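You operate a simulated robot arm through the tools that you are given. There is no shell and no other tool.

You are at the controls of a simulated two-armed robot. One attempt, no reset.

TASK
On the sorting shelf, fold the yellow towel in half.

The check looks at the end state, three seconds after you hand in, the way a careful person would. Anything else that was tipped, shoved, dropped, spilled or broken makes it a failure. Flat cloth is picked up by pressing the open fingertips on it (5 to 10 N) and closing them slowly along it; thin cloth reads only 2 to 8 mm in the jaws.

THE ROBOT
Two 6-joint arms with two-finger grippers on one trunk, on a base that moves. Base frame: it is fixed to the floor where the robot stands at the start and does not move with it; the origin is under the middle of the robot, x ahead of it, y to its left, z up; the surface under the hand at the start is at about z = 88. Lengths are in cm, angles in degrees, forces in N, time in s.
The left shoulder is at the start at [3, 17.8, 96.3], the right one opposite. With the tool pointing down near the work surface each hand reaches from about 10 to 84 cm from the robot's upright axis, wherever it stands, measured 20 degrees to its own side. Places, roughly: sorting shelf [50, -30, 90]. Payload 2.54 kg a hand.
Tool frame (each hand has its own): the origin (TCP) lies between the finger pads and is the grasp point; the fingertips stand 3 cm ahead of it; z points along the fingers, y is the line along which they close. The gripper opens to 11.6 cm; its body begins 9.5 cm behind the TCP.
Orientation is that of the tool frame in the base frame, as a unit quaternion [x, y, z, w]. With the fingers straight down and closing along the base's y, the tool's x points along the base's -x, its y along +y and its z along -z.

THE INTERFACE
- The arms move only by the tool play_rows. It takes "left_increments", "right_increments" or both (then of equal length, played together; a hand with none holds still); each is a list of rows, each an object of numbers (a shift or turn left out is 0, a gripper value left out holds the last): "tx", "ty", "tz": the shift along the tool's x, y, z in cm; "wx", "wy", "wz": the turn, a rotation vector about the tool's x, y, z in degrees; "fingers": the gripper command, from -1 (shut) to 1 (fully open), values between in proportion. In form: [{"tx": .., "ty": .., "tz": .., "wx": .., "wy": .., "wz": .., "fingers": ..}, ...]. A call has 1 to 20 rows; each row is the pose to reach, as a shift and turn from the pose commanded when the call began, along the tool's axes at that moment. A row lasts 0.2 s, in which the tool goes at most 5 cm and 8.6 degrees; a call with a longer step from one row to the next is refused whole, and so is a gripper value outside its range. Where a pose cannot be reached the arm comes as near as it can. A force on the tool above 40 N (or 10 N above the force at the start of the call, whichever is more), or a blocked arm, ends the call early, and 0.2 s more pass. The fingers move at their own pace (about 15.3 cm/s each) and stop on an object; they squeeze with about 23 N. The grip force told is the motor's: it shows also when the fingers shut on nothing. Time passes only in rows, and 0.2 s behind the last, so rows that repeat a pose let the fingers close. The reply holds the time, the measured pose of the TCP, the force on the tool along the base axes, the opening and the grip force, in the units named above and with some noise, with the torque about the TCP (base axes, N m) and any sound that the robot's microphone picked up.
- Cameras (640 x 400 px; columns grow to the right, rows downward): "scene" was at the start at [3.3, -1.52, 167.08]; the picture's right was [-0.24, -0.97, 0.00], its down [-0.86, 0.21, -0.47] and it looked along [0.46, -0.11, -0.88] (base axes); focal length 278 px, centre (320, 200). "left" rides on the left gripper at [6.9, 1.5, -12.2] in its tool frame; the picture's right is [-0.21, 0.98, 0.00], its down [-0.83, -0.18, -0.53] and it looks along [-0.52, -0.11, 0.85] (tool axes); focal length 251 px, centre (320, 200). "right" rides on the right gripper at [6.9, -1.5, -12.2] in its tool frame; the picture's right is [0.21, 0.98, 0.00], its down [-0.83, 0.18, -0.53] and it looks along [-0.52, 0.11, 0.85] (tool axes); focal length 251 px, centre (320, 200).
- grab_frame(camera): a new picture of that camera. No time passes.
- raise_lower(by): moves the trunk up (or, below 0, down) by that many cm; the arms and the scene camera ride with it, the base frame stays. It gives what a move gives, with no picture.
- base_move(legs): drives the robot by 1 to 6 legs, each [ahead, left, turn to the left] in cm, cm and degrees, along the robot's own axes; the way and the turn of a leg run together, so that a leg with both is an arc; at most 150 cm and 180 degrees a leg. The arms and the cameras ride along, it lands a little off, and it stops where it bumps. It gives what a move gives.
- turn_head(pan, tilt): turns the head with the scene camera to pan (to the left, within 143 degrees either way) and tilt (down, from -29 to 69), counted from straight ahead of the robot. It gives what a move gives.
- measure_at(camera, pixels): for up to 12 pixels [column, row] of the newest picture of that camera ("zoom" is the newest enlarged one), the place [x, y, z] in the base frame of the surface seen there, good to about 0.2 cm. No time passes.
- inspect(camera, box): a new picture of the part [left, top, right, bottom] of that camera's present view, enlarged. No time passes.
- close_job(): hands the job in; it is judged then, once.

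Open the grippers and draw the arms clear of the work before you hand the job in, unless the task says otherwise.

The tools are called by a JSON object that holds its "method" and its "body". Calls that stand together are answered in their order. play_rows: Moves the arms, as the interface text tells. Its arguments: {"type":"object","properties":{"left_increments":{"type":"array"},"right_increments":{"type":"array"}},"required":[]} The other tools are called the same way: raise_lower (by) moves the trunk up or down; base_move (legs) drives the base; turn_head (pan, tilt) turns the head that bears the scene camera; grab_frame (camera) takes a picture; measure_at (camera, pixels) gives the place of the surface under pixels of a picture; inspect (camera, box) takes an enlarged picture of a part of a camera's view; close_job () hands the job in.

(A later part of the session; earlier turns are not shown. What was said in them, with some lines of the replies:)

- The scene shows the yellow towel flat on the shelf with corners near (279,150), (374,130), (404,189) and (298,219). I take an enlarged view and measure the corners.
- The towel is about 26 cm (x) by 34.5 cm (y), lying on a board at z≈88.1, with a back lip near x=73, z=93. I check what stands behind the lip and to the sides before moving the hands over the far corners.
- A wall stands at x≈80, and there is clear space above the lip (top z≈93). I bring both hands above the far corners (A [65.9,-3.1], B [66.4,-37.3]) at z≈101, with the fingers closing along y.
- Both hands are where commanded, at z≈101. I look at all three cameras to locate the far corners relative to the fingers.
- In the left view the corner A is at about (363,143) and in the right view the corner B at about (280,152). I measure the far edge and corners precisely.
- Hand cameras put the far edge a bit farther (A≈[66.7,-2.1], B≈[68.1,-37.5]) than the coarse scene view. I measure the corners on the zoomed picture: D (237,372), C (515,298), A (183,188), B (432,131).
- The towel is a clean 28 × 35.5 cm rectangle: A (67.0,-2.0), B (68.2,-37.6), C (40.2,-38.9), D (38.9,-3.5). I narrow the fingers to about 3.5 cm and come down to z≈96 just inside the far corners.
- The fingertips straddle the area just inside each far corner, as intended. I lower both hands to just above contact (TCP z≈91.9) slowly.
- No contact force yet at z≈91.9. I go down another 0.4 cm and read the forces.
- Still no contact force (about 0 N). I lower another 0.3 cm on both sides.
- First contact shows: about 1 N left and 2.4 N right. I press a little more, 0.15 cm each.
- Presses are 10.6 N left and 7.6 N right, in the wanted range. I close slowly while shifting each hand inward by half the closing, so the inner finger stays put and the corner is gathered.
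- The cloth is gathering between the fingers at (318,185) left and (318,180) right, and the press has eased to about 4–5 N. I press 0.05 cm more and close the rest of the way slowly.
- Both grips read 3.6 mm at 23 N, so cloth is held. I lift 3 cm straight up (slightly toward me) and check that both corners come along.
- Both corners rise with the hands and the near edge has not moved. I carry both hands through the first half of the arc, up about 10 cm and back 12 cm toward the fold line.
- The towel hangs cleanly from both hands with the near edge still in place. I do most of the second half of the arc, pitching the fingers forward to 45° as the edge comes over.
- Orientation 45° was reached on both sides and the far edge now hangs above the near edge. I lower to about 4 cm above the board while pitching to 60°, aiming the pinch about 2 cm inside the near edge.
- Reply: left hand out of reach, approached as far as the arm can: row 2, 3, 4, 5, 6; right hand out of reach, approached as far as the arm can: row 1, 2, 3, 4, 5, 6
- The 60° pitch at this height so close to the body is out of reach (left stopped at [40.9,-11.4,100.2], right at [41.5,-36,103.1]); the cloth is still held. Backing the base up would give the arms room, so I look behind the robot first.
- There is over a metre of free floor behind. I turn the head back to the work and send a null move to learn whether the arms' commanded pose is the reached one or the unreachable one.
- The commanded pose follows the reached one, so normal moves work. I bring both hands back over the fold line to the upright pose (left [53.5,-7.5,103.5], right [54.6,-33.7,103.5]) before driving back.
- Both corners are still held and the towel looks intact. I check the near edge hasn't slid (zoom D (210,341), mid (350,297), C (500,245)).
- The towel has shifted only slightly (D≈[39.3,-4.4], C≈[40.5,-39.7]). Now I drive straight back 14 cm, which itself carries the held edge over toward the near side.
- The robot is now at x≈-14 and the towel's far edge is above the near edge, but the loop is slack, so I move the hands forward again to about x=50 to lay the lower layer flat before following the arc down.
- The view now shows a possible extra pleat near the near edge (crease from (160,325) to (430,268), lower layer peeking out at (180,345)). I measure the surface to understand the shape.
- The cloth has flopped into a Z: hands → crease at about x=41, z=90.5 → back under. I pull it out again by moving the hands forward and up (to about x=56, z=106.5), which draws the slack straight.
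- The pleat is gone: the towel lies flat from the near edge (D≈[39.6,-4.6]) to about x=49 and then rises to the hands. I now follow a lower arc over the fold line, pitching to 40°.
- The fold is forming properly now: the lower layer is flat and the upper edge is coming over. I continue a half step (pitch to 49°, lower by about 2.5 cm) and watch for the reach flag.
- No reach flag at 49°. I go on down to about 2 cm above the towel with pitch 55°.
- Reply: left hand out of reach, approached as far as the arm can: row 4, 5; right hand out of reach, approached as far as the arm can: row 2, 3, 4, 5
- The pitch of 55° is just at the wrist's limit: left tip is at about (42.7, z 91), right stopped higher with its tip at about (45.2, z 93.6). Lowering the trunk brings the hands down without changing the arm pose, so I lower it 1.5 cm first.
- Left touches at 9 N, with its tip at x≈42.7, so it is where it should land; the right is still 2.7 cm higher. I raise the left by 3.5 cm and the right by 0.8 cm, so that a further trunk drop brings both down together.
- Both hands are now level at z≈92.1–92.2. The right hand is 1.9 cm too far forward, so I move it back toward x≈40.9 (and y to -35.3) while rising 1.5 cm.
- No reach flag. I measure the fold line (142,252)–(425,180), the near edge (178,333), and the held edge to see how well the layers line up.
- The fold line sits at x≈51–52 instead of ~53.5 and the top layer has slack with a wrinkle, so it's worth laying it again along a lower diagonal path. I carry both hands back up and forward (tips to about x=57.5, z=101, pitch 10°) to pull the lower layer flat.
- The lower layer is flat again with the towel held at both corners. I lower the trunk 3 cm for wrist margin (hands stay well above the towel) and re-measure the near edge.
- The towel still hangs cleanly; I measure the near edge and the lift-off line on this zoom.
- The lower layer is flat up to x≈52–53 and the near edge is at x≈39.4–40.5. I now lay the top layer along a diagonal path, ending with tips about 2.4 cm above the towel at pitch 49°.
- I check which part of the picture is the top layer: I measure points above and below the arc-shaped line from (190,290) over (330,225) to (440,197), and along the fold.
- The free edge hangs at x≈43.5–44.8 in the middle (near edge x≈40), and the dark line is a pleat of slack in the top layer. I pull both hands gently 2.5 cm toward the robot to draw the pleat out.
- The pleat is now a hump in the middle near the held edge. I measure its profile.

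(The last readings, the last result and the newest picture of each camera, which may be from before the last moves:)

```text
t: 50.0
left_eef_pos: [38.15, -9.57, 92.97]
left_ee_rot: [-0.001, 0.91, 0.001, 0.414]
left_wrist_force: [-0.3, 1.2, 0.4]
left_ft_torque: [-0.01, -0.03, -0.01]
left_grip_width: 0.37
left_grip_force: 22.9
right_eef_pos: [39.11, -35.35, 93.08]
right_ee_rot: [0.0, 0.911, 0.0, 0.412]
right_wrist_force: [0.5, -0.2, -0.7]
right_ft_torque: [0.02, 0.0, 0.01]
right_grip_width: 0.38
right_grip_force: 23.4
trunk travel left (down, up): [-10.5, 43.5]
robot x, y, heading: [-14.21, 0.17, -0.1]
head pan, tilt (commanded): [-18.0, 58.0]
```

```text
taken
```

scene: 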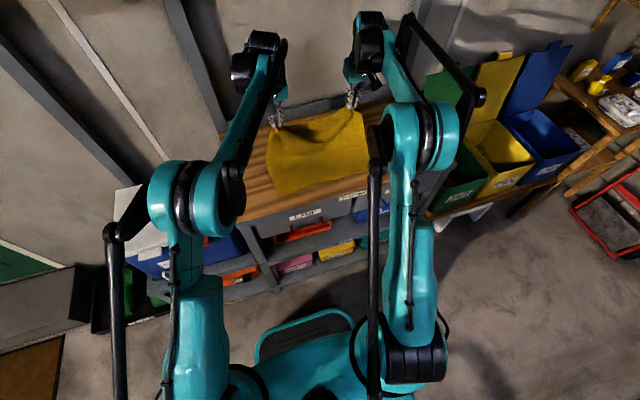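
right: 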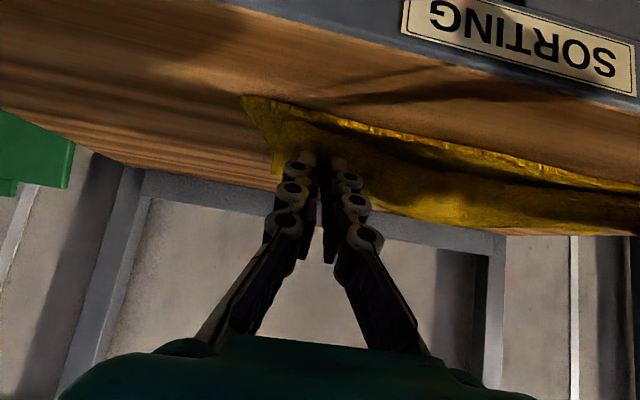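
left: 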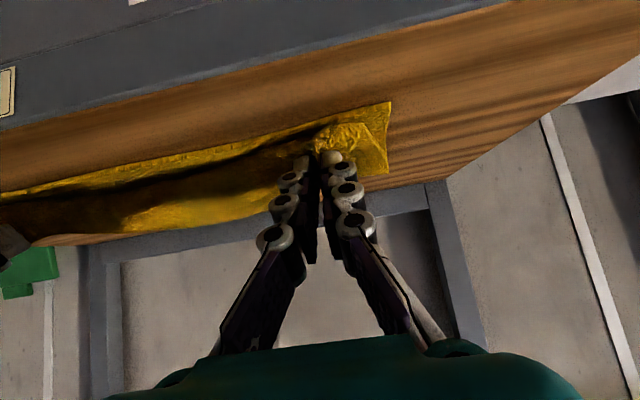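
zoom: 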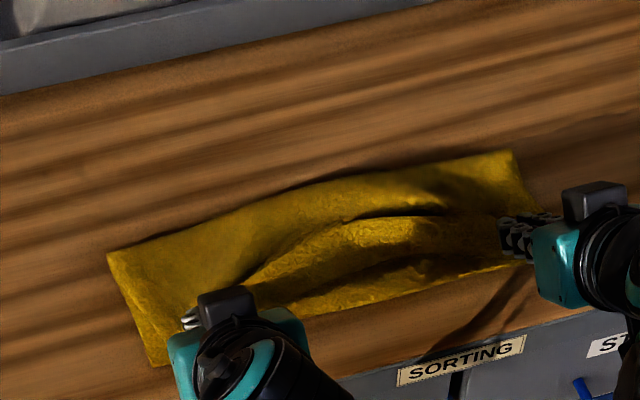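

The middle has slack because the edge sags between the hands, while the corners were a bit too tight. I go back up to the spread position (tips x≈57.5) and widen the hands by 1 cm in total to take out the sag.

{"method": "play_rows", "body": {"left_increments": [{"tx": -1.64, "tz": 0.54, "wy": 2.3}, {"tx": -3.27, "tz": 1.09, "wy": 4.7}, {"tx": -4.91, "tz": 1.63, "wy": 7}, {"tx": -6.59, "tz": 1.89, "wy": 9.5}, {"tx": -8.28, "tz": 2.16, "wy": 12}, {"tx": -9.96, "tz": 2.42, "wy": 14.5}, {"tx": -11.64, "tz": 2.68, "wy": 17}, {"tx": -13.11, "tz": 2.93, "wy": 19.8, "ty": 0.07}, {"tx": -14.59, "tz": 3.17, "wy": 22.5, "ty": 0.14}, {"tx": -16.06, "tz": 3.42, "wy": 25.3, "ty": 0.21}, {"tx": -17.53, "tz": 3.66, "wy": 28, "ty": 0.28}, {"tx": -18.59, "tz": 4.77, "wy": 31.7, "ty": 0.35}, {"tx": -19.64, "tz": 5.88, "wy": 35.3, "ty": 0.42}, {"tx": -20.7, "tz": 6.99, "wy": 39, "ty": 0.5}, {"tx": -20.7, "tz": 6.99, "wy": 39, "ty": 0.5}], "right_increments": [{"tx": -1.64, "tz": 0.54, "wy": 2.3}, {"tx": -3.27, "tz": 1.09, "wy": 4.7}, {"tx": -4.91, "tz": 1.63, "wy": 7}, {"tx": -6.59, "tz": 1.89, "wy": 9.5}, {"tx": -8.28, "tz": 2.16, "wy": 12}, {"tx": -9.96, "tz": 2.42, "wy": 14.5}, {"tx": -11.64, "tz": 2.68, "wy": 17}, {"tx": -13.11, "tz": 2.93, "wy": 19.8, "ty": -0.07}, {"tx": -14.59, "tz": 3.17, "wy": 22.5, "ty": -0.14}, {"tx": -16.06, "tz": 3.42, "wy": 25.3, "ty": -0.21}, {"tx": -17.53, "tz": 3.66, "wy": 28, "ty": -0.28}, {"tx": -18.59, "tz": 4.77, "wy": 31.7, "ty": -0.35}, {"tx": -19.64, "tz": 5.88, "wy": 35.3, "ty": -0.42}, {"tx": -20.7, "tz": 6.99, "wy": 39, "ty": -0.5}, {"tx": -20.7, "tz": 6.99, "wy": 39, "ty": -0.5}]}}

{"method": "inspect", "body": {"camera": "scene", "box": [220, 70, 440, 210]}}

{"method": "grab_frame", "body": {"camera": "left"}}

{"method": "grab_frame", "body": {"camera": "right"}}

```text
t: 53.2
left_eef_pos: [57.18, -9.08, 104.02]
left_ee_rot: [0.0, 0.996, 0.0, 0.087]
left_wrist_force: [0.3, -0.4, -0.7]
left_ft_torque: [-0.01, -0.03, -0.07]
left_grip_width: 0.34
left_grip_force: 23.0
right_eef_pos: [58.02, -35.76, 104.16]
right_ee_rot: [-0.001, 0.996, -0.001, 0.086]
right_wrist_force: [-1.1, 0.2, -1.0]
right_ft_torque: [0.02, -0.04, -0.01]
right_grip_width: 0.39
right_grip_force: 22.6
trunk travel left (down, up): [-10.5, 43.5]
robot x, y, heading: [-13.79, -0.01, 0.0]
head pan, tilt (commanded): [-18.0, 58.0]
```

```text
2.86 times, centred on (330, 140) of scene
```

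zoom: 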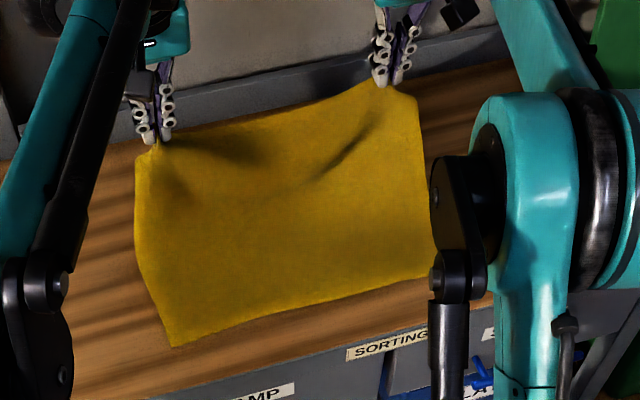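

```text
taken
```

left: 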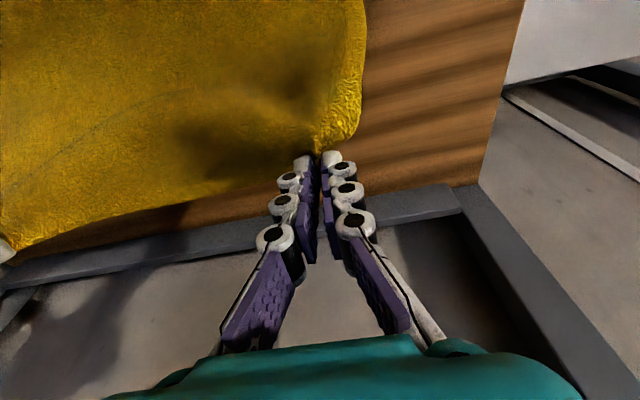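

```text
taken
```

right: 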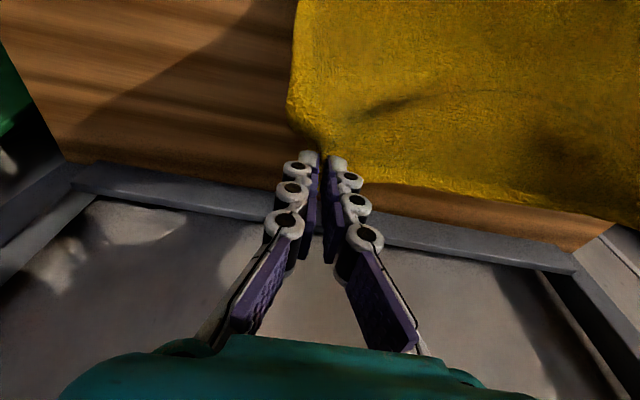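

With the hands 26.7 cm apart the held edge is nearly straight. I measure the remaining sag along the edge and the near edge position.

{"method": "measure_at", "body": {"camera": "zoom", "pixels": [[190, 136], [220, 132], [270, 121], [320, 107], [350, 96], [172, 343], [300, 311], [430, 276], [140, 230], [270, 200], [270, 230], [420, 180]]}}

```text
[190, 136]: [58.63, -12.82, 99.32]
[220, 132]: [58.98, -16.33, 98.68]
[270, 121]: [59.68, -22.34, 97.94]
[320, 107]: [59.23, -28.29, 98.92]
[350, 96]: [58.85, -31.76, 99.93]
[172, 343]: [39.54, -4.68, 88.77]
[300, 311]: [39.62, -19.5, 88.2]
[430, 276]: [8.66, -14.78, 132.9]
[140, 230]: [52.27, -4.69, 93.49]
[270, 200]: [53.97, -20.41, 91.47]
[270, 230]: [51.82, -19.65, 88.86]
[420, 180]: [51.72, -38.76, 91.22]
```

The sag is still about 2.5 cm, so I widen by another 0.4 cm and lay the towel down along a lower diagonal (kept a little slack at the corners), ending with tips about 1.5 cm above it at pitch 49°.

{"method": "play_rows", "body": {"left_increments": [{"tx": 1.24, "tz": 0.14, "ty": 0.1, "wy": -1.7}, {"tx": 2.48, "tz": 0.28, "ty": 0.2, "wy": -3.3}, {"tx": 3.72, "tz": 0.42, "ty": 0.2, "wy": -5}, {"tx": 4.77, "tz": 1.05, "ty": 0.2, "wy": -7.3}, {"tx": 5.83, "tz": 1.68, "ty": 0.2, "wy": -9.7}, {"tx": 6.88, "tz": 2.31, "ty": 0.2, "wy": -12}, {"tx": 8.01, "tz": 2.94, "ty": 0.2, "wy": -15}, {"tx": 9.13, "tz": 3.58, "ty": 0.2, "wy": -18}, {"tx": 10.26, "tz": 4.21, "ty": 0.2, "wy": -21}, {"tx": 11.35, "tz": 4.87, "ty": 0.2, "wy": -23.3}, {"tx": 12.44, "tz": 5.52, "ty": 0.2, "wy": -25.7}, {"tx": 13.53, "tz": 6.18, "ty": 0.2, "wy": -28}, {"tx": 14.4, "tz": 6.68, "ty": 0.2, "wy": -30}, {"tx": 15.26, "tz": 7.18, "ty": 0.2, "wy": -32}, {"tx": 16.13, "tz": 7.68, "ty": 0.2, "wy": -34}, {"tx": 16.78, "tz": 8.02, "ty": 0.2, "wy": -35.7}, {"tx": 17.42, "tz": 8.35, "ty": 0.2, "wy": -37.3}, {"tx": 18.07, "tz": 8.69, "ty": 0.2, "wy": -39}, {"tx": 18.07, "tz": 8.69, "ty": 0.2, "wy": -39}], "right_increments": [{"tx": 1.24, "tz": 0.14, "ty": -0.1, "wy": -1.7}, {"tx": 2.48, "tz": 0.28, "ty": -0.2, "wy": -3.3}, {"tx": 3.72, "tz": 0.42, "ty": -0.2, "wy": -5}, {"tx": 4.77, "tz": 1.05, "ty": -0.2, "wy": -7.3}, {"tx": 5.83, "tz": 1.68, "ty": -0.2, "wy": -9.7}, {"tx": 6.88, "tz": 2.31, "ty": -0.2, "wy": -12}, {"tx": 8.01, "tz": 2.94, "ty": -0.2, "wy": -15}, {"tx": 9.13, "tz": 3.58, "ty": -0.2, "wy": -18}, {"tx": 10.26, "tz": 4.21, "ty": -0.2, "wy": -21}, {"tx": 11.35, "tz": 4.87, "ty": -0.2, "wy": -23.3}, {"tx": 12.44, "tz": 5.52, "ty": -0.2, "wy": -25.7}, {"tx": 13.53, "tz": 6.18, "ty": -0.2, "wy": -28}, {"tx": 14.4, "tz": 6.68, "ty": -0.2, "wy": -30}, {"tx": 15.26, "tz": 7.18, "ty": -0.2, "wy": -32}, {"tx": 16.13, "tz": 7.68, "ty": -0.2, "wy": -34}, {"tx": 16.78, "tz": 8.02, "ty": -0.2, "wy": -35.7}, {"tx": 17.42, "tz": 8.35, "ty": -0.2, "wy": -37.3}, {"tx": 18.07, "tz": 8.69, "ty": -0.2, "wy": -39}, {"tx": 18.07, "tz": 8.69, "ty": -0.2, "wy": -39}]}}

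{"method": "inspect", "body": {"camera": "scene", "box": [240, 90, 400, 190]}}

{"method": "grab_frame", "body": {"camera": "left"}}

{"method": "grab_frame", "body": {"camera": "right"}}

```text
t: 57.2
left_eef_pos: [40.96, -8.81, 92.26]
left_ee_rot: [0.0, 0.91, 0.0, 0.415]
left_wrist_force: [1.0, -0.3, 0.3]
left_ft_torque: [-0.05, -0.03, -0.03]
left_grip_width: 0.35
left_grip_force: 22.9
right_eef_pos: [41.69, -36.0, 92.43]
right_ee_rot: [0.0, 0.91, 0.0, 0.414]
right_wrist_force: [0.3, -0.1, -1.2]
right_ft_torque: [0.01, 0.0, 0.03]
right_grip_width: 0.38
right_grip_force: 23.6
trunk travel left (down, up): [-10.5, 43.5]
robot x, y, heading: [-14.0, 0.16, 0.1]
head pan, tilt (commanded): [-18.0, 58.0]
```

```text
4.00 times, centred on (320, 140) of scene
```

zoom: 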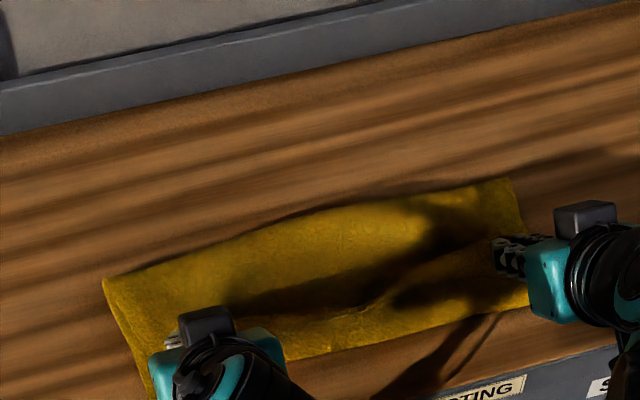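

```text
taken
```

left: 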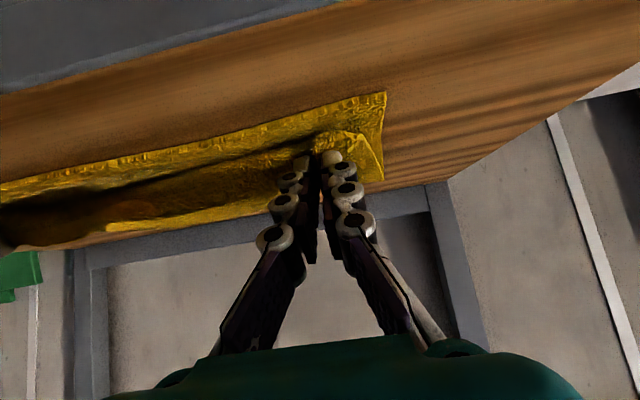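

```text
taken
```

right: 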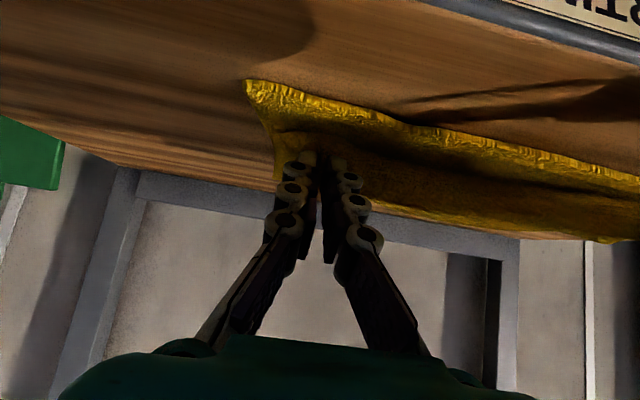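

Much cleaner: no pleat, with the free edge running from the left hand via (370,300) to the right hand. I measure the profile across the middle and the corners.

{"method": "measure_at", "body": {"camera": "zoom", "pixels": [[320, 215], [320, 240], [320, 270], [320, 295], [320, 310], [320, 325], [320, 345], [430, 200], [430, 250], [430, 285], [112, 283], [505, 185]]}}

{"method": "inspect", "body": {"camera": "scene", "box": [280, 120, 380, 185]}}

```text
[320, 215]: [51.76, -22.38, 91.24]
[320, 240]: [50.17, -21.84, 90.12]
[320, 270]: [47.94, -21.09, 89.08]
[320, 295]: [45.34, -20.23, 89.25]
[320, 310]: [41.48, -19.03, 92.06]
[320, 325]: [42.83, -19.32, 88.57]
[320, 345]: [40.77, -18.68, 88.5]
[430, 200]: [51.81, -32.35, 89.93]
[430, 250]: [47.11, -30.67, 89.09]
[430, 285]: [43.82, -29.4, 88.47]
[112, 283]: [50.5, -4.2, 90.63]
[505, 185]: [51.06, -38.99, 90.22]
```

```text
6.15 times, centred on (330, 152) of scene
```

zoom: 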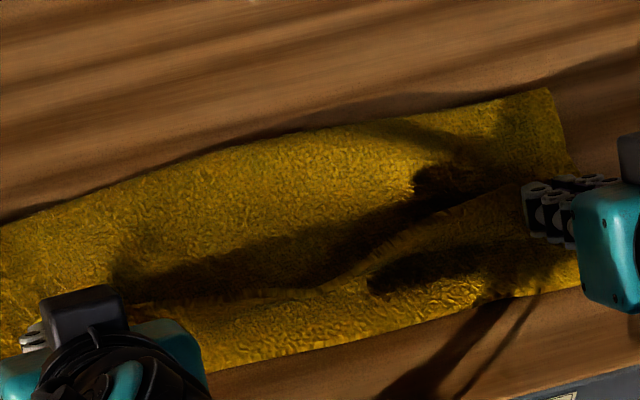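

The top layer is smooth but its free edge bows to x≈44.7–46 in the middle, so there is still slack along the edge. I spread the hands another 0.8 cm and draw them about 1 cm toward the near edge to straighten it.

{"method": "play_rows", "body": {"left_increments": [{"tx": 0.1, "tz": -0.18, "ty": 0.1}, {"tx": 0.19, "tz": -0.37, "ty": 0.2}, {"tx": 0.28, "tz": -0.55, "ty": 0.3}, {"tx": 0.37, "tz": -0.735, "ty": 0.4}, {"tx": 0.37, "tz": -0.735, "ty": 0.4}], "right_increments": [{"tx": 0.13, "tz": -0.22, "ty": -0.1}, {"tx": 0.25, "tz": -0.44, "ty": -0.2}, {"tx": 0.38, "tz": -0.66, "ty": -0.3}, {"tx": 0.505, "tz": -0.886, "ty": -0.4}, {"tx": 0.505, "tz": -0.886, "ty": -0.4}]}}

{"method": "inspect", "body": {"camera": "scene", "box": [240, 90, 400, 190]}}

```text
t: 58.4
left_eef_pos: [40.09, -8.48, 92.38]
left_ee_rot: [-0.001, 0.91, 0.002, 0.414]
left_wrist_force: [-0.3, -0.5, -0.4]
left_ft_torque: [0.0, 0.01, -0.05]
left_grip_width: 0.35
left_grip_force: 23.1
right_eef_pos: [40.67, -36.58, 92.63]
right_ee_rot: [-0.001, 0.91, 0.001, 0.414]
right_wrist_force: [0.6, 0.6, -0.4]
right_ft_torque: [0.01, 0.0, 0.01]
right_grip_width: 0.37
right_grip_force: 23.0
trunk travel left (down, up): [-10.5, 43.5]
robot x, y, heading: [-13.69, -0.07, -0.1]
head pan, tilt (commanded): [-18.0, 58.0]
```

```text
4.00 times, centred on (320, 140) of scene
```

zoom: 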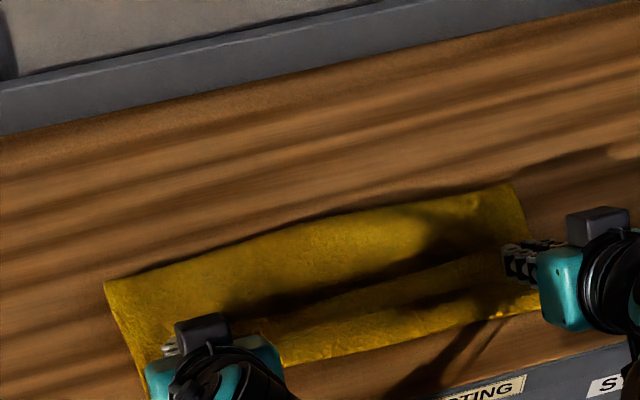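

The edge is straighter now. I measure where it lies (line from about (265,320) to (500,257)).

{"method": "measure_at", "body": {"camera": "zoom", "pixels": [[320, 285], [320, 298], [320, 308], [320, 318], [320, 335], [420, 255], [420, 270], [420, 280], [420, 290], [320, 235], [420, 210], [320, 350]]}}

{"method": "inspect", "body": {"camera": "scene", "box": [290, 130, 380, 190]}}

```text
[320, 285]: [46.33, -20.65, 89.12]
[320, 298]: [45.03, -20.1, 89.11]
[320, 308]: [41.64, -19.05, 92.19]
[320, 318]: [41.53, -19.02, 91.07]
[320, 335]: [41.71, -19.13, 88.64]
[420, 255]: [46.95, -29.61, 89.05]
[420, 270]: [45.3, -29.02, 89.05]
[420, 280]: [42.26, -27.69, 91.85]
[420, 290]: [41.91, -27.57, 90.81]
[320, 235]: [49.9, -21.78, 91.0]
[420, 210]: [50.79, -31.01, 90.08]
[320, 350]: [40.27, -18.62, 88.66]
```

```text
6.67 times, centred on (335, 160) of scene
```

zoom: 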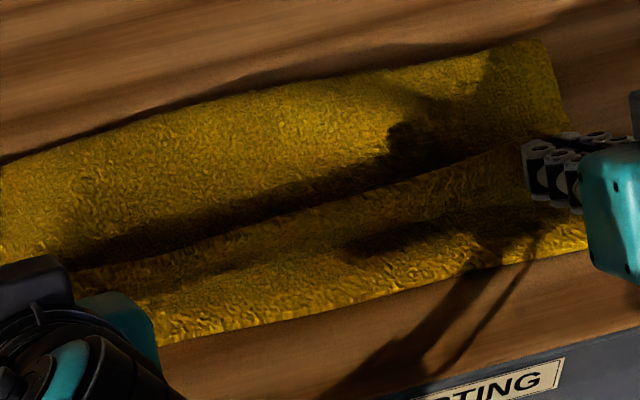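

The held edge is now straight and taut, standing at x≈41.6–42.2, z≈92 with the top layer flat behind it, so laying it down should put it at x≈40.4, right over the near edge (x≈40). I lower both hands to just above contact.

{"method": "play_rows", "body": {"left_increments": [{"tx": 0.29, "tz": 0.05}, {"tx": 0.58, "tz": 0.1}, {"tx": 0.86, "tz": 0.15}, {"tx": 1.15, "tz": 0.2}, {"tx": 1.15, "tz": 0.2}], "right_increments": [{"tx": 0.31, "tz": 0.07}, {"tx": 0.61, "tz": 0.14}, {"tx": 0.92, "tz": 0.2}, {"tx": 1.22, "tz": 0.27}, {"tx": 1.22, "tz": 0.27}]}}

{"method": "inspect", "body": {"camera": "scene", "box": [240, 90, 400, 190]}}

{"method": "grab_frame", "body": {"camera": "left"}}

{"method": "grab_frame", "body": {"camera": "right"}}

```text
t: 59.6
left_eef_pos: [39.53, -8.31, 91.49]
left_ee_rot: [0.0, 0.91, 0.0, 0.414]
left_wrist_force: [1.0, -0.2, 3.8]
left_ft_torque: [-0.01, -0.13, -0.03]
left_grip_width: 0.36
left_grip_force: 23.2
right_eef_pos: [40.31, -36.45, 91.5]
right_ee_rot: [0.0, 0.91, 0.0, 0.414]
right_wrist_force: [2.0, 0.6, 6.0]
right_ft_torque: [0.06, -0.15, -0.02]
right_grip_width: 0.35
right_grip_force: 23.1
trunk travel left (down, up): [-10.5, 43.5]
robot x, y, heading: [-14.03, -0.09, -0.2]
head pan, tilt (commanded): [-18.0, 58.0]
```

```text
4.00 times, centred on (320, 140) of scene
```

zoom: 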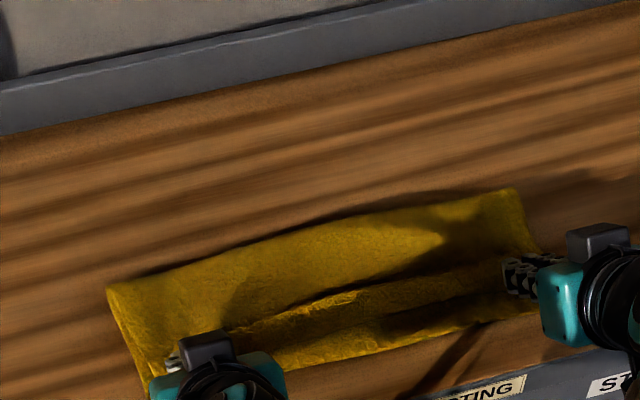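

```text
taken
```

left: 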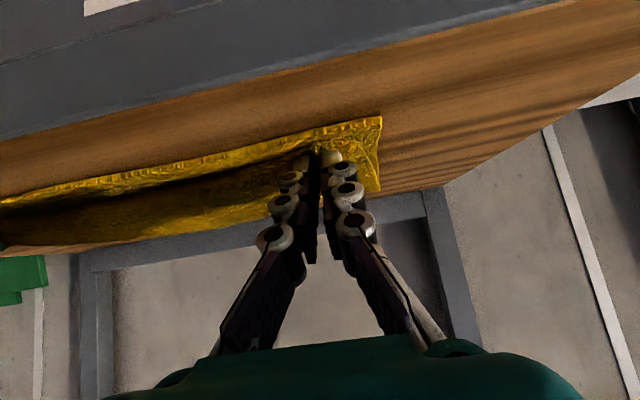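

```text
taken
```

right: 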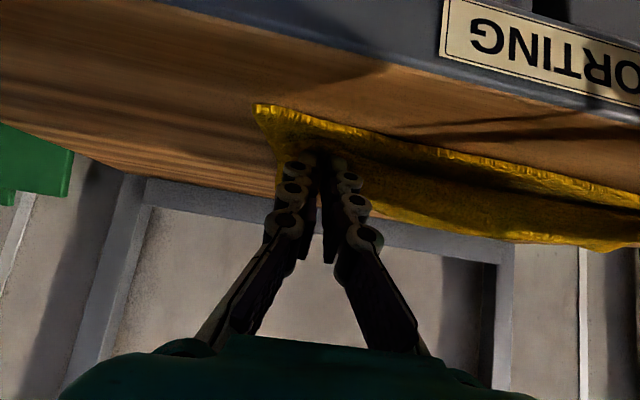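

Both hands are touching lightly (3.8 N left, 6.0 N right). I measure the edge strip once more before releasing.

{"method": "measure_at", "body": {"camera": "zoom", "pixels": [[320, 290], [320, 300], [320, 310], [320, 322], [320, 334], [320, 346], [320, 356], [420, 265], [420, 280], [420, 295], [420, 310], [420, 325]]}}

{"method": "inspect", "body": {"camera": "scene", "box": [290, 135, 380, 190]}}

```text
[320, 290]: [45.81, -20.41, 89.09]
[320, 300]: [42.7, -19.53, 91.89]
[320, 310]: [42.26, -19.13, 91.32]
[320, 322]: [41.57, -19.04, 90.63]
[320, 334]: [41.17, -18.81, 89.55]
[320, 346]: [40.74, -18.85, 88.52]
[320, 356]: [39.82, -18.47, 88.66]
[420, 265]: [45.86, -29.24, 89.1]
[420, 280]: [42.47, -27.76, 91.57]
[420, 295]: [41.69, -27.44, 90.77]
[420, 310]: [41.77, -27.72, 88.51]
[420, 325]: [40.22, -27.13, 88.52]
```

```text
7.11 times, centred on (335, 162) of scene
```

zoom: 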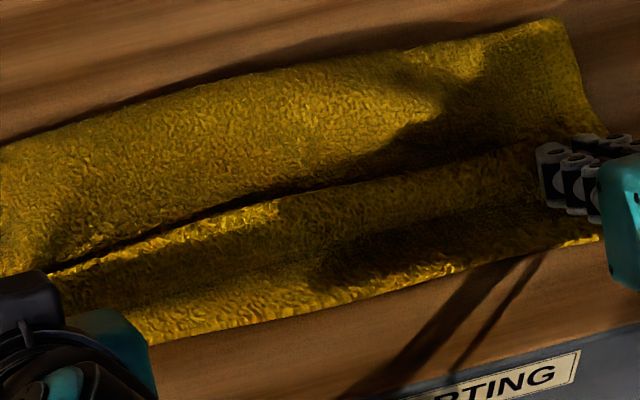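

The edge now lies at x≈41 with a soft hump behind it, very close to the near edge (x≈40). I lift 0.2 cm to unload and open the fingers slowly to 3.5 cm.

{"method": "play_rows", "body": {"left_increments": [{"tx": -0.15, "tz": -0.13, "fingers": -1.0}, {"tx": -0.15, "tz": -0.13, "fingers": -0.9}, {"tx": -0.15, "tz": -0.13, "fingers": -0.8}, {"tx": -0.15, "tz": -0.13, "fingers": -0.7}, {"tx": -0.15, "tz": -0.13, "fingers": -0.6}, {"tx": -0.15, "tz": -0.13, "fingers": -0.5}, {"tx": -0.15, "tz": -0.13, "fingers": -0.4}, {"tx": -0.15, "tz": -0.13, "fingers": -0.4}], "right_increments": [{"tx": -0.2, "tz": -0.17, "fingers": -1.0}, {"tx": -0.2, "tz": -0.17, "fingers": -0.9}, {"tx": -0.2, "tz": -0.17, "fingers": -0.8}, {"tx": -0.2, "tz": -0.17, "fingers": -0.7}, {"tx": -0.2, "tz": -0.17, "fingers": -0.6}, {"tx": -0.2, "tz": -0.17, "fingers": -0.5}, {"tx": -0.2, "tz": -0.17, "fingers": -0.4}, {"tx": -0.2, "tz": -0.17, "fingers": -0.4}]}}

{"method": "grab_frame", "body": {"camera": "left"}}

{"method": "grab_frame", "body": {"camera": "right"}}

{"method": "inspect", "body": {"camera": "scene", "box": [240, 90, 400, 190]}}

```text
t: 61.4
left_eef_pos: [39.39, -8.4, 91.57]
left_ee_rot: [-0.001, 0.911, 0.001, 0.413]
left_wrist_force: [-0.2, -0.1, 1.4]
left_ft_torque: [0.0, -0.04, 0.01]
left_grip_width: 3.46
left_grip_force: 0.0
right_eef_pos: [40.24, -36.61, 91.78]
right_ee_rot: [0.0, 0.91, 0.0, 0.415]
right_wrist_force: [-1.0, 0.4, 0.2]
right_ft_torque: [-0.01, -0.03, 0.0]
right_grip_width: 3.43
right_grip_force: 0.0
trunk travel left (down, up): [-10.5, 43.5]
robot x, y, heading: [-13.76, -0.0, -0.3]
head pan, tilt (commanded): [-18.0, 58.0]
```

```text
taken
```

left: 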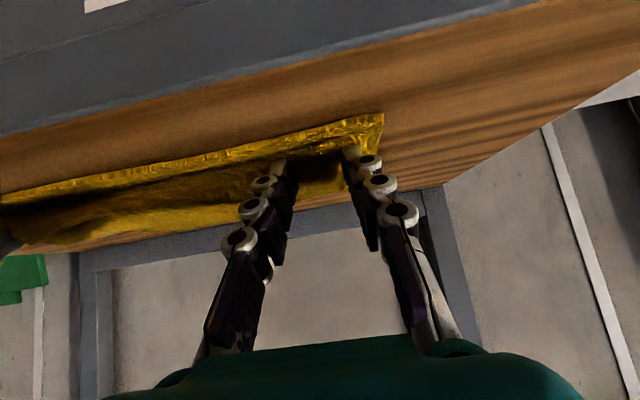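

```text
taken
```

right: 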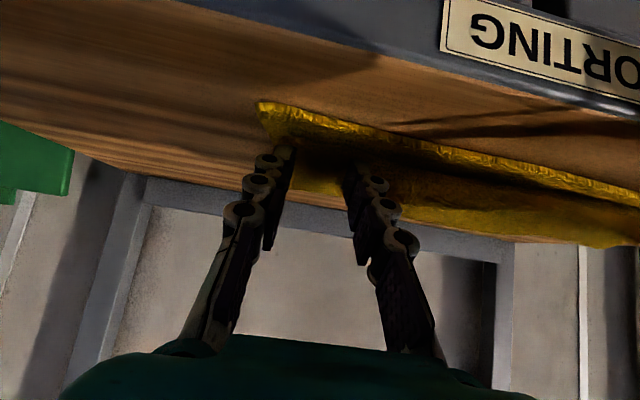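

```text
4.00 times, centred on (320, 140) of scene
```

zoom: 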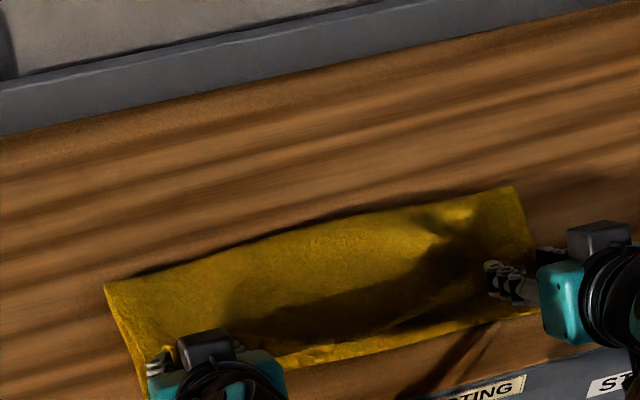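

Both grips are open and the top layer has dropped flat. I withdraw both hands backward-up along their own axes and look.

{"method": "play_rows", "body": {"left_increments": [{"tx": -0.3, "tz": -0.6}, {"tx": -0.6, "tz": -1.6}, {"tx": -1.0, "tz": -3.0}, {"tx": -2.0, "tz": -4.5}, {"tx": -4.0, "tz": -6.0}, {"tx": -6.5, "tz": -7.0}, {"tx": -9.0, "tz": -8.0}], "right_increments": [{"tx": -0.3, "tz": -0.6}, {"tx": -0.6, "tz": -1.6}, {"tx": -1.0, "tz": -3.0}, {"tx": -2.0, "tz": -4.5}, {"tx": -4.0, "tz": -6.0}, {"tx": -6.5, "tz": -7.0}, {"tx": -9.0, "tz": -8.0}]}}

{"method": "grab_frame", "body": {"camera": "scene"}}

{"method": "inspect", "body": {"camera": "scene", "box": [240, 90, 400, 190]}}

{"method": "grab_frame", "body": {"camera": "left"}}

{"method": "grab_frame", "body": {"camera": "right"}}

```text
t: 63.0
left_eef_pos: [39.39, -8.35, 103.74]
left_ee_rot: [-0.001, 0.91, 0.0, 0.414]
left_wrist_force: [-0.6, -0.6, 0.4]
left_ft_torque: [0.04, 0.04, -0.05]
left_grip_width: 3.48
left_grip_force: 0.0
right_eef_pos: [40.06, -36.44, 103.93]
right_ee_rot: [0.0, 0.91, 0.0, 0.414]
right_wrist_force: [-0.3, -0.3, -0.4]
right_ft_torque: [0.01, 0.01, -0.04]
right_grip_width: 3.49
right_grip_force: 0.0
trunk travel left (down, up): [-10.5, 43.5]
robot x, y, heading: [-14.01, -0.1, -0.1]
head pan, tilt (commanded): [-18.0, 58.0]
```

```text
taken
```

scene: 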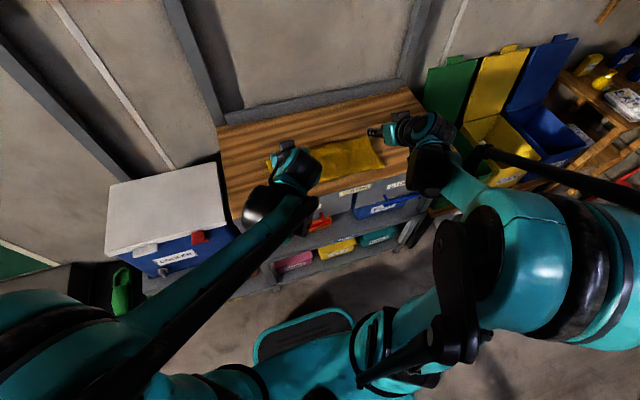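

```text
4.00 times, centred on (320, 140) of scene
```

zoom: 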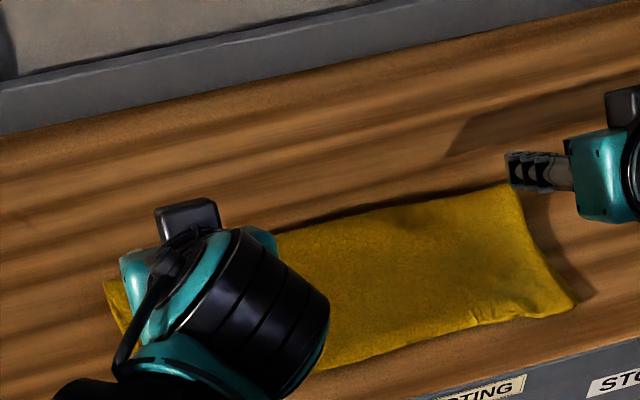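

```text
taken
```

left: 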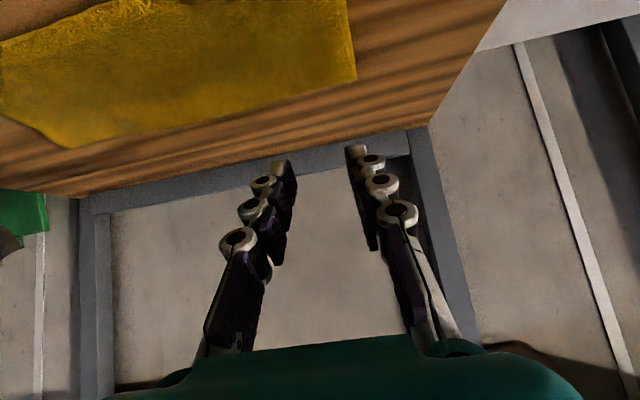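

```text
taken
```

right: 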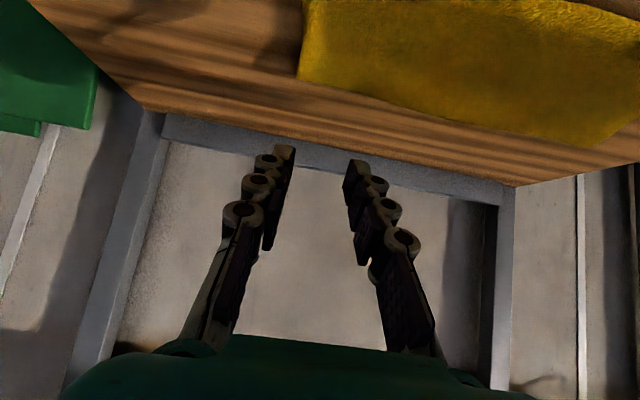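

The fold looks flat and neat in the visible part. I move both hands up and out to the sides (upright) to get an unobstructed view.

{"method": "play_rows", "body": {"left_increments": [{"tx": -1.2, "tz": 0.0, "ty": 1.65, "wy": 4.9}, {"tx": -2.4, "tz": 0.0, "ty": 3.3, "wy": 9.8}, {"tx": -3.6, "tz": 0.0, "ty": 4.95, "wy": 14.7}, {"tx": -4.8, "tz": 0.1, "ty": 6.6, "wy": 19.6}, {"tx": -6.0, "tz": 0.1, "ty": 8.25, "wy": 24.5}, {"tx": -7.2, "tz": 0.1, "ty": 9.9, "wy": 29.4}, {"tx": -8.4, "tz": 0.1, "ty": 11.55, "wy": 34.3}, {"tx": -9.6, "tz": 0.1, "ty": 13.2, "wy": 39.2}, {"tx": -10.8, "tz": 0.1, "ty": 14.85, "wy": 44.1}, {"tx": -12.04, "tz": 0.14, "ty": 16.5, "wy": 49}], "right_increments": [{"tx": -0.73, "tz": -0.23, "ty": -0.8, "wy": 4.9}, {"tx": -1.45, "tz": -0.47, "ty": -1.6, "wy": 9.8}, {"tx": -2.18, "tz": -0.7, "ty": -2.4, "wy": 14.7}, {"tx": -2.9, "tz": -0.93, "ty": -3.2, "wy": 19.6}, {"tx": -3.63, "tz": -1.17, "ty": -4.0, "wy": 24.5}, {"tx": -4.35, "tz": -1.4, "ty": -4.8, "wy": 29.4}, {"tx": -5.08, "tz": -1.63, "ty": -5.6, "wy": 34.3}, {"tx": -5.8, "tz": -1.86, "ty": -6.4, "wy": 39.2}, {"tx": -6.53, "tz": -2.1, "ty": -7.2, "wy": 44.1}, {"tx": -7.25, "tz": -2.33, "ty": -8.0, "wy": 49}]}}

{"method": "grab_frame", "body": {"camera": "scene"}}

{"method": "inspect", "body": {"camera": "scene", "box": [240, 90, 400, 190]}}

{"method": "grab_frame", "body": {"camera": "left"}}

{"method": "grab_frame", "body": {"camera": "right"}}

```text
t: 65.2
left_eef_pos: [47.43, 8.11, 112.72]
left_ee_rot: [-0.001, 1.0, -0.001, -0.002]
left_wrist_force: [-0.1, 0.3, -0.2]
left_ft_torque: [0.01, 0.04, 0.01]
left_grip_width: 3.48
left_grip_force: 0.1
right_eef_pos: [43.28, -44.46, 110.67]
right_ee_rot: [-0.001, 1.0, 0.0, -0.002]
right_wrist_force: [0.6, 0.1, -0.8]
right_ft_torque: [0.01, 0.04, 0.0]
right_grip_width: 3.45
right_grip_force: 0.1
trunk travel left (down, up): [-10.5, 43.5]
robot x, y, heading: [-14.3, -0.26, -0.0]
head pan, tilt (commanded): [-18.0, 58.0]
```

```text
taken
```

scene: 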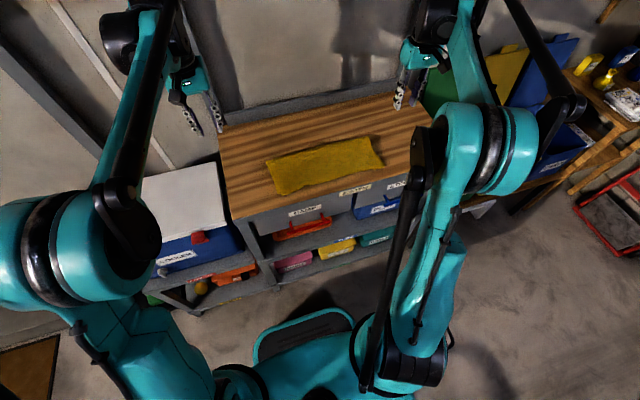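

```text
4.00 times, centred on (320, 140) of scene
```

zoom: 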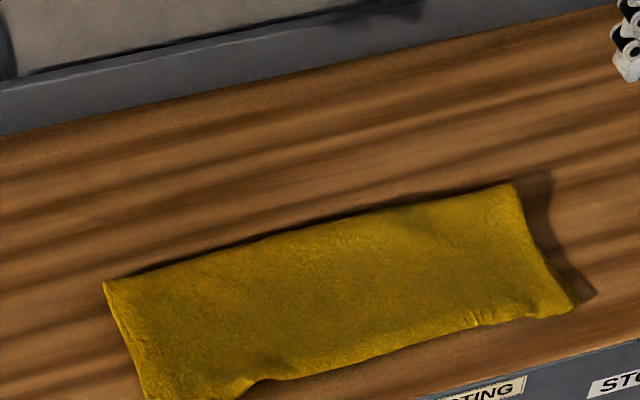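

```text
taken
```

left: 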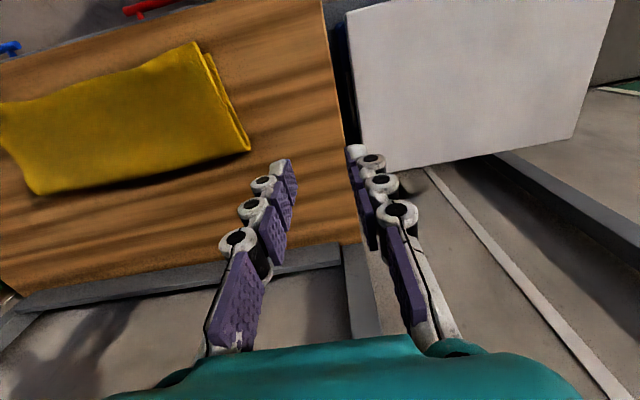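

```text
taken
```

right: 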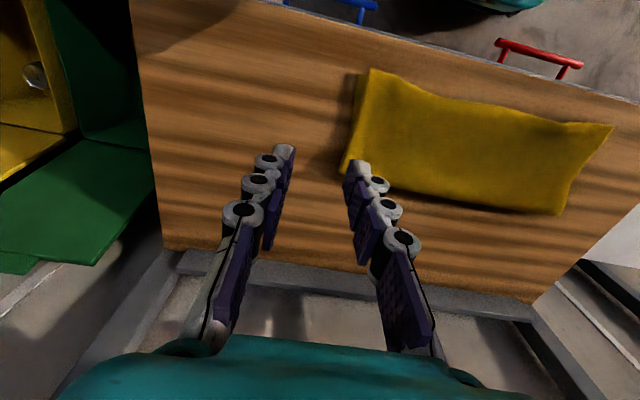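

The folded towel now reads as a clean rectangle. I zoom in on the near edge and the fold to check layer alignment at both near corners.

{"method": "inspect", "body": {"camera": "right", "box": [320, 50, 640, 250]}}

{"method": "inspect", "body": {"camera": "left", "box": [0, 20, 280, 210]}}

{"method": "inspect", "body": {"camera": "scene", "box": [258, 128, 392, 202]}}

```text
2.00 times, centred on (480, 150) of right
```

zoom: 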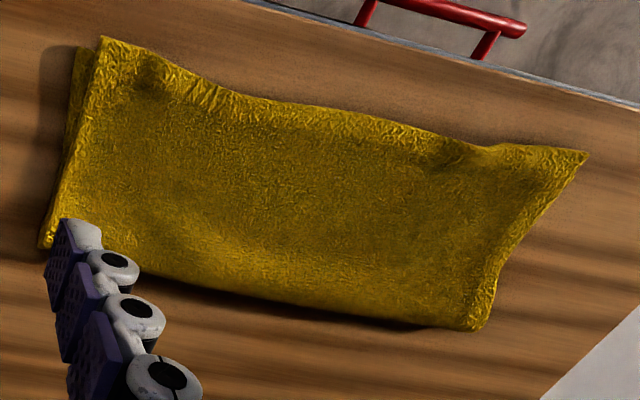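

```text
2.11 times, centred on (140, 115) of left
```

zoom: 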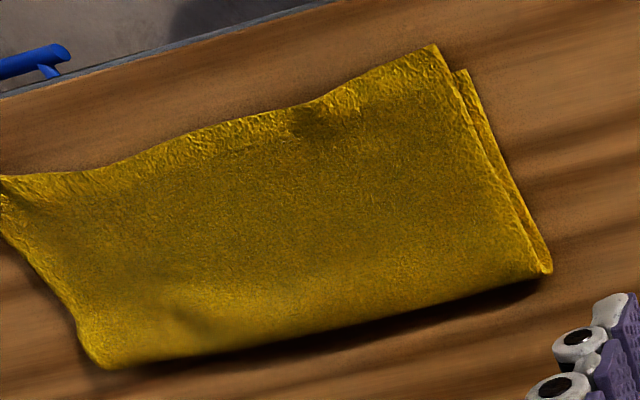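

```text
4.78 times, centred on (325, 165) of scene
```

zoom: 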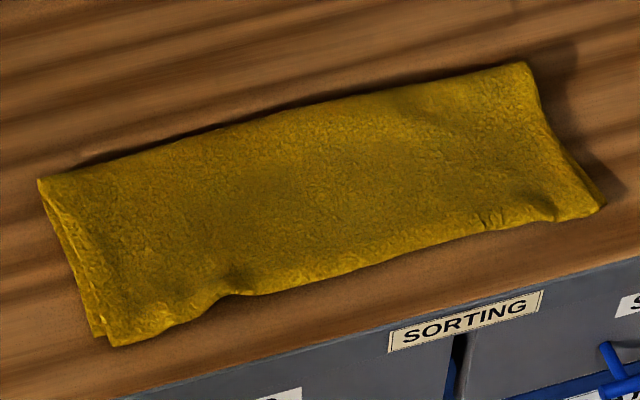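

The top layer covers the lower one almost exactly; I measure all corners and the near edge heights to see the offsets.

{"method": "measure_at", "body": {"camera": "zoom", "pixels": [[118, 343], [95, 335], [600, 208], [570, 214], [42, 182], [524, 66], [235, 292], [310, 285], [400, 257], [480, 230], [180, 320], [235, 275]]}}

{"method": "measure_at", "body": {"camera": "scene", "pixels": [[270, 165], [300, 155], [330, 146], [355, 143], [300, 175], [330, 168], [355, 160], [270, 185]]}}

```text
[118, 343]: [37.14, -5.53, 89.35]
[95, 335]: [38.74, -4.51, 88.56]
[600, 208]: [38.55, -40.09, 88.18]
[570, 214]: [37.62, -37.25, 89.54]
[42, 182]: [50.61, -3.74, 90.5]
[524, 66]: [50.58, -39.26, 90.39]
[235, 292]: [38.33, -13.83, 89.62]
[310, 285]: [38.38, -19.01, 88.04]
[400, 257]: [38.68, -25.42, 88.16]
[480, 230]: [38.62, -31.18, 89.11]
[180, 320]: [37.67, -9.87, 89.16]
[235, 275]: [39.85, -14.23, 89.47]
```

```text
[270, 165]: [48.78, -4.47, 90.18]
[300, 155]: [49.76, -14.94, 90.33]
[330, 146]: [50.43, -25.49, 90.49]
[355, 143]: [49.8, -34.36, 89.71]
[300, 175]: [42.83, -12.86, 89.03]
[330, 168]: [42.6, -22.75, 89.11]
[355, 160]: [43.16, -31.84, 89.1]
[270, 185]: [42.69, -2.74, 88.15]
```

The top layer overshoots the lower near-left corner by about 1.5 cm (top ≈[37.1,-5.5] vs lower ≈[38.7,-4.5]). I measure the same corners from the hand cameras to confirm.

{"method": "inspect", "body": {"camera": "left", "box": [140, 30, 260, 165]}}

{"method": "measure_at", "body": {"camera": "left", "pixels": [[194, 45], [196, 50], [210, 54], [213, 60], [247, 148], [240, 135], [150, 68], [100, 80], [60, 95], [20, 102], [40, 190], [120, 172]]}}

{"method": "measure_at", "body": {"camera": "right", "pixels": [[371, 71], [373, 76], [358, 74], [356, 90], [342, 172], [610, 127], [600, 128], [560, 121], [520, 113], [470, 105], [420, 93], [560, 210]]}}

```text
2.96 times, centred on (200, 98) of left
```

zoom: 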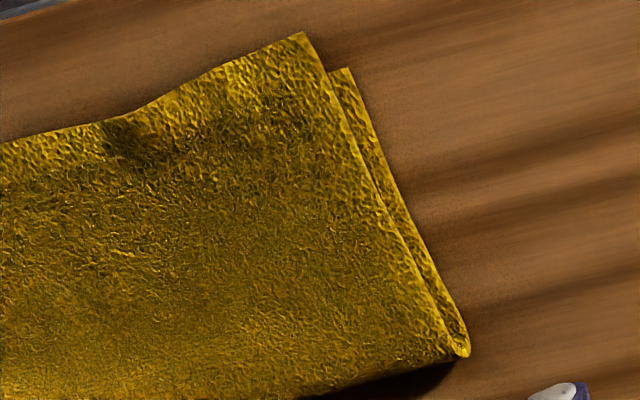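

```text
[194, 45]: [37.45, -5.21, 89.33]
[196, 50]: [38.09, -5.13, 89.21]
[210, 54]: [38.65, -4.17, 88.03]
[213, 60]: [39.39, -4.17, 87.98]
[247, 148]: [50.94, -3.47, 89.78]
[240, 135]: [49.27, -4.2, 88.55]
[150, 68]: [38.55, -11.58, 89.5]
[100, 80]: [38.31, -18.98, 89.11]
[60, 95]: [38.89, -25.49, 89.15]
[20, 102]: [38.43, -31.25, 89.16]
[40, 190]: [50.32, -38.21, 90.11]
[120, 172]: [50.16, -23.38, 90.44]
```

```text
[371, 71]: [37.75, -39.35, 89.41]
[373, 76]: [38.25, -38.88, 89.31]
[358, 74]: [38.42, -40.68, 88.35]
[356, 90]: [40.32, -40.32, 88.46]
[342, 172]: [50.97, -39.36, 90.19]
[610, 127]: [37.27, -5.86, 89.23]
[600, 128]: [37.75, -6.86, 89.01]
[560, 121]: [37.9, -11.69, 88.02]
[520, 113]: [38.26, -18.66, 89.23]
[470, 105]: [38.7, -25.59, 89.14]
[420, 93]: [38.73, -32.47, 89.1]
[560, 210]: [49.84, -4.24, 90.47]
```

The layers match within about 1–1.5 cm all round (lower corners [38.5,-4.3] and [38.3,-40.7], top corners [37.2,-5.3] and [37.6,-39.4]), with a single straight fold at x≈51 and no creases. I open both grippers fully and draw the arms back and up, clear of the shelf.

{"method": "play_rows", "body": {"left_increments": [{"tx": 1.5, "tz": -1.0, "ty": 1.2, "fingers": -0.4}, {"tx": 3.0, "tz": -2.0, "ty": 2.4, "fingers": 0.0}, {"tx": 4.5, "tz": -3.0, "ty": 3.6, "fingers": 0.5}, {"tx": 6.0, "tz": -4.0, "ty": 4.8, "fingers": 1.0}, {"tx": 7.5, "tz": -5.0, "ty": 6.0, "fingers": 1.0}, {"tx": 9.0, "tz": -6.0, "ty": 7.0, "fingers": 1.0}], "right_increments": [{"tx": 1.5, "tz": -1.0, "ty": -0.6, "fingers": -0.4}, {"tx": 3.0, "tz": -2.0, "ty": -1.2, "fingers": 0.0}, {"tx": 4.5, "tz": -3.0, "ty": -1.8, "fingers": 0.5}, {"tx": 6.0, "tz": -4.0, "ty": -2.4, "fingers": 1.0}, {"tx": 7.5, "tz": -5.0, "ty": -3.0, "fingers": 1.0}, {"tx": 9.0, "tz": -6.0, "ty": -3.5, "fingers": 1.0}]}}

{"method": "grab_frame", "body": {"camera": "scene"}}

{"method": "inspect", "body": {"camera": "scene", "box": [250, 120, 400, 210]}}

```text
t: 66.6
left_eef_pos: [38.32, 15.11, 118.84]
left_ee_rot: [-0.001, 1.0, 0.0, 0.0]
left_wrist_force: [-0.4, -0.7, -0.2]
left_ft_torque: [0.0, -0.03, -0.02]
left_grip_width: 11.61
left_grip_force: 0.1
right_eef_pos: [33.98, -47.95, 116.88]
right_ee_rot: [-0.001, 1.0, 0.0, -0.001]
right_wrist_force: [0.0, -0.6, -0.5]
right_ft_torque: [0.02, -0.02, 0.01]
right_grip_width: 11.6
right_grip_force: 0.1
trunk travel left (down, up): [-10.5, 43.5]
robot x, y, heading: [-14.04, 0.32, -0.1]
head pan, tilt (commanded): [-18.0, 58.0]
```

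```text
taken
```

scene: 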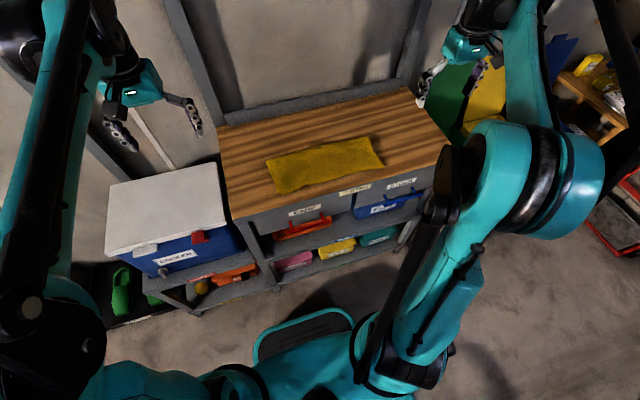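

```text
4.27 times, centred on (325, 165) of scene
```

zoom: 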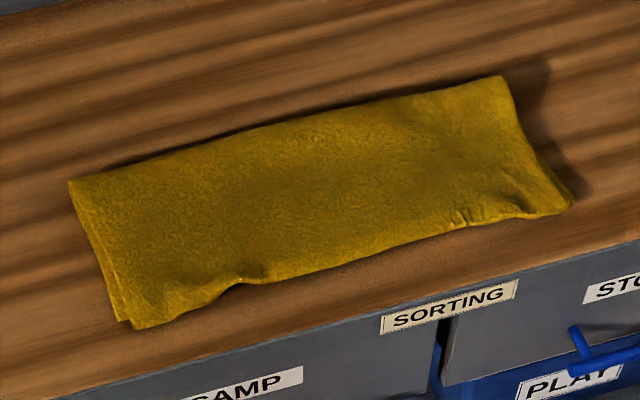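

The towel lies folded in half on the shelf with its edges matched, the grippers are open and clear, and nothing else has moved. I hand the job in.

{"method": "close_job", "body": {}}

```text
The job is handed in.
```

I folded the yellow towel in half on the sorting shelf and handed the job in. I haven't seen the check's verdict.

- **Fold:** The far edge now lies over the near edge. There is a single straight fold at about x = 51, and no pleats show on top.
- **Alignment:** The top and bottom layers differ by about 1 to 1.5 cm. The top layer sticks out slightly past the near edge at the corners. The fold stands about 2 cm off the shelf, and there is a small notch in the near edge where the left gripper held it.
- **Surroundings:** I saw nothing else tipped or moved in the last pictures. Both grippers are open and the arms are clear of the shelf. The robot now stands about 14 cm further back, with its trunk 7 cm lower, because the arms needed the extra room.

The first few tries at laying the top layer left slack and a pleat. I pulled it out and laid the towel again before letting go.
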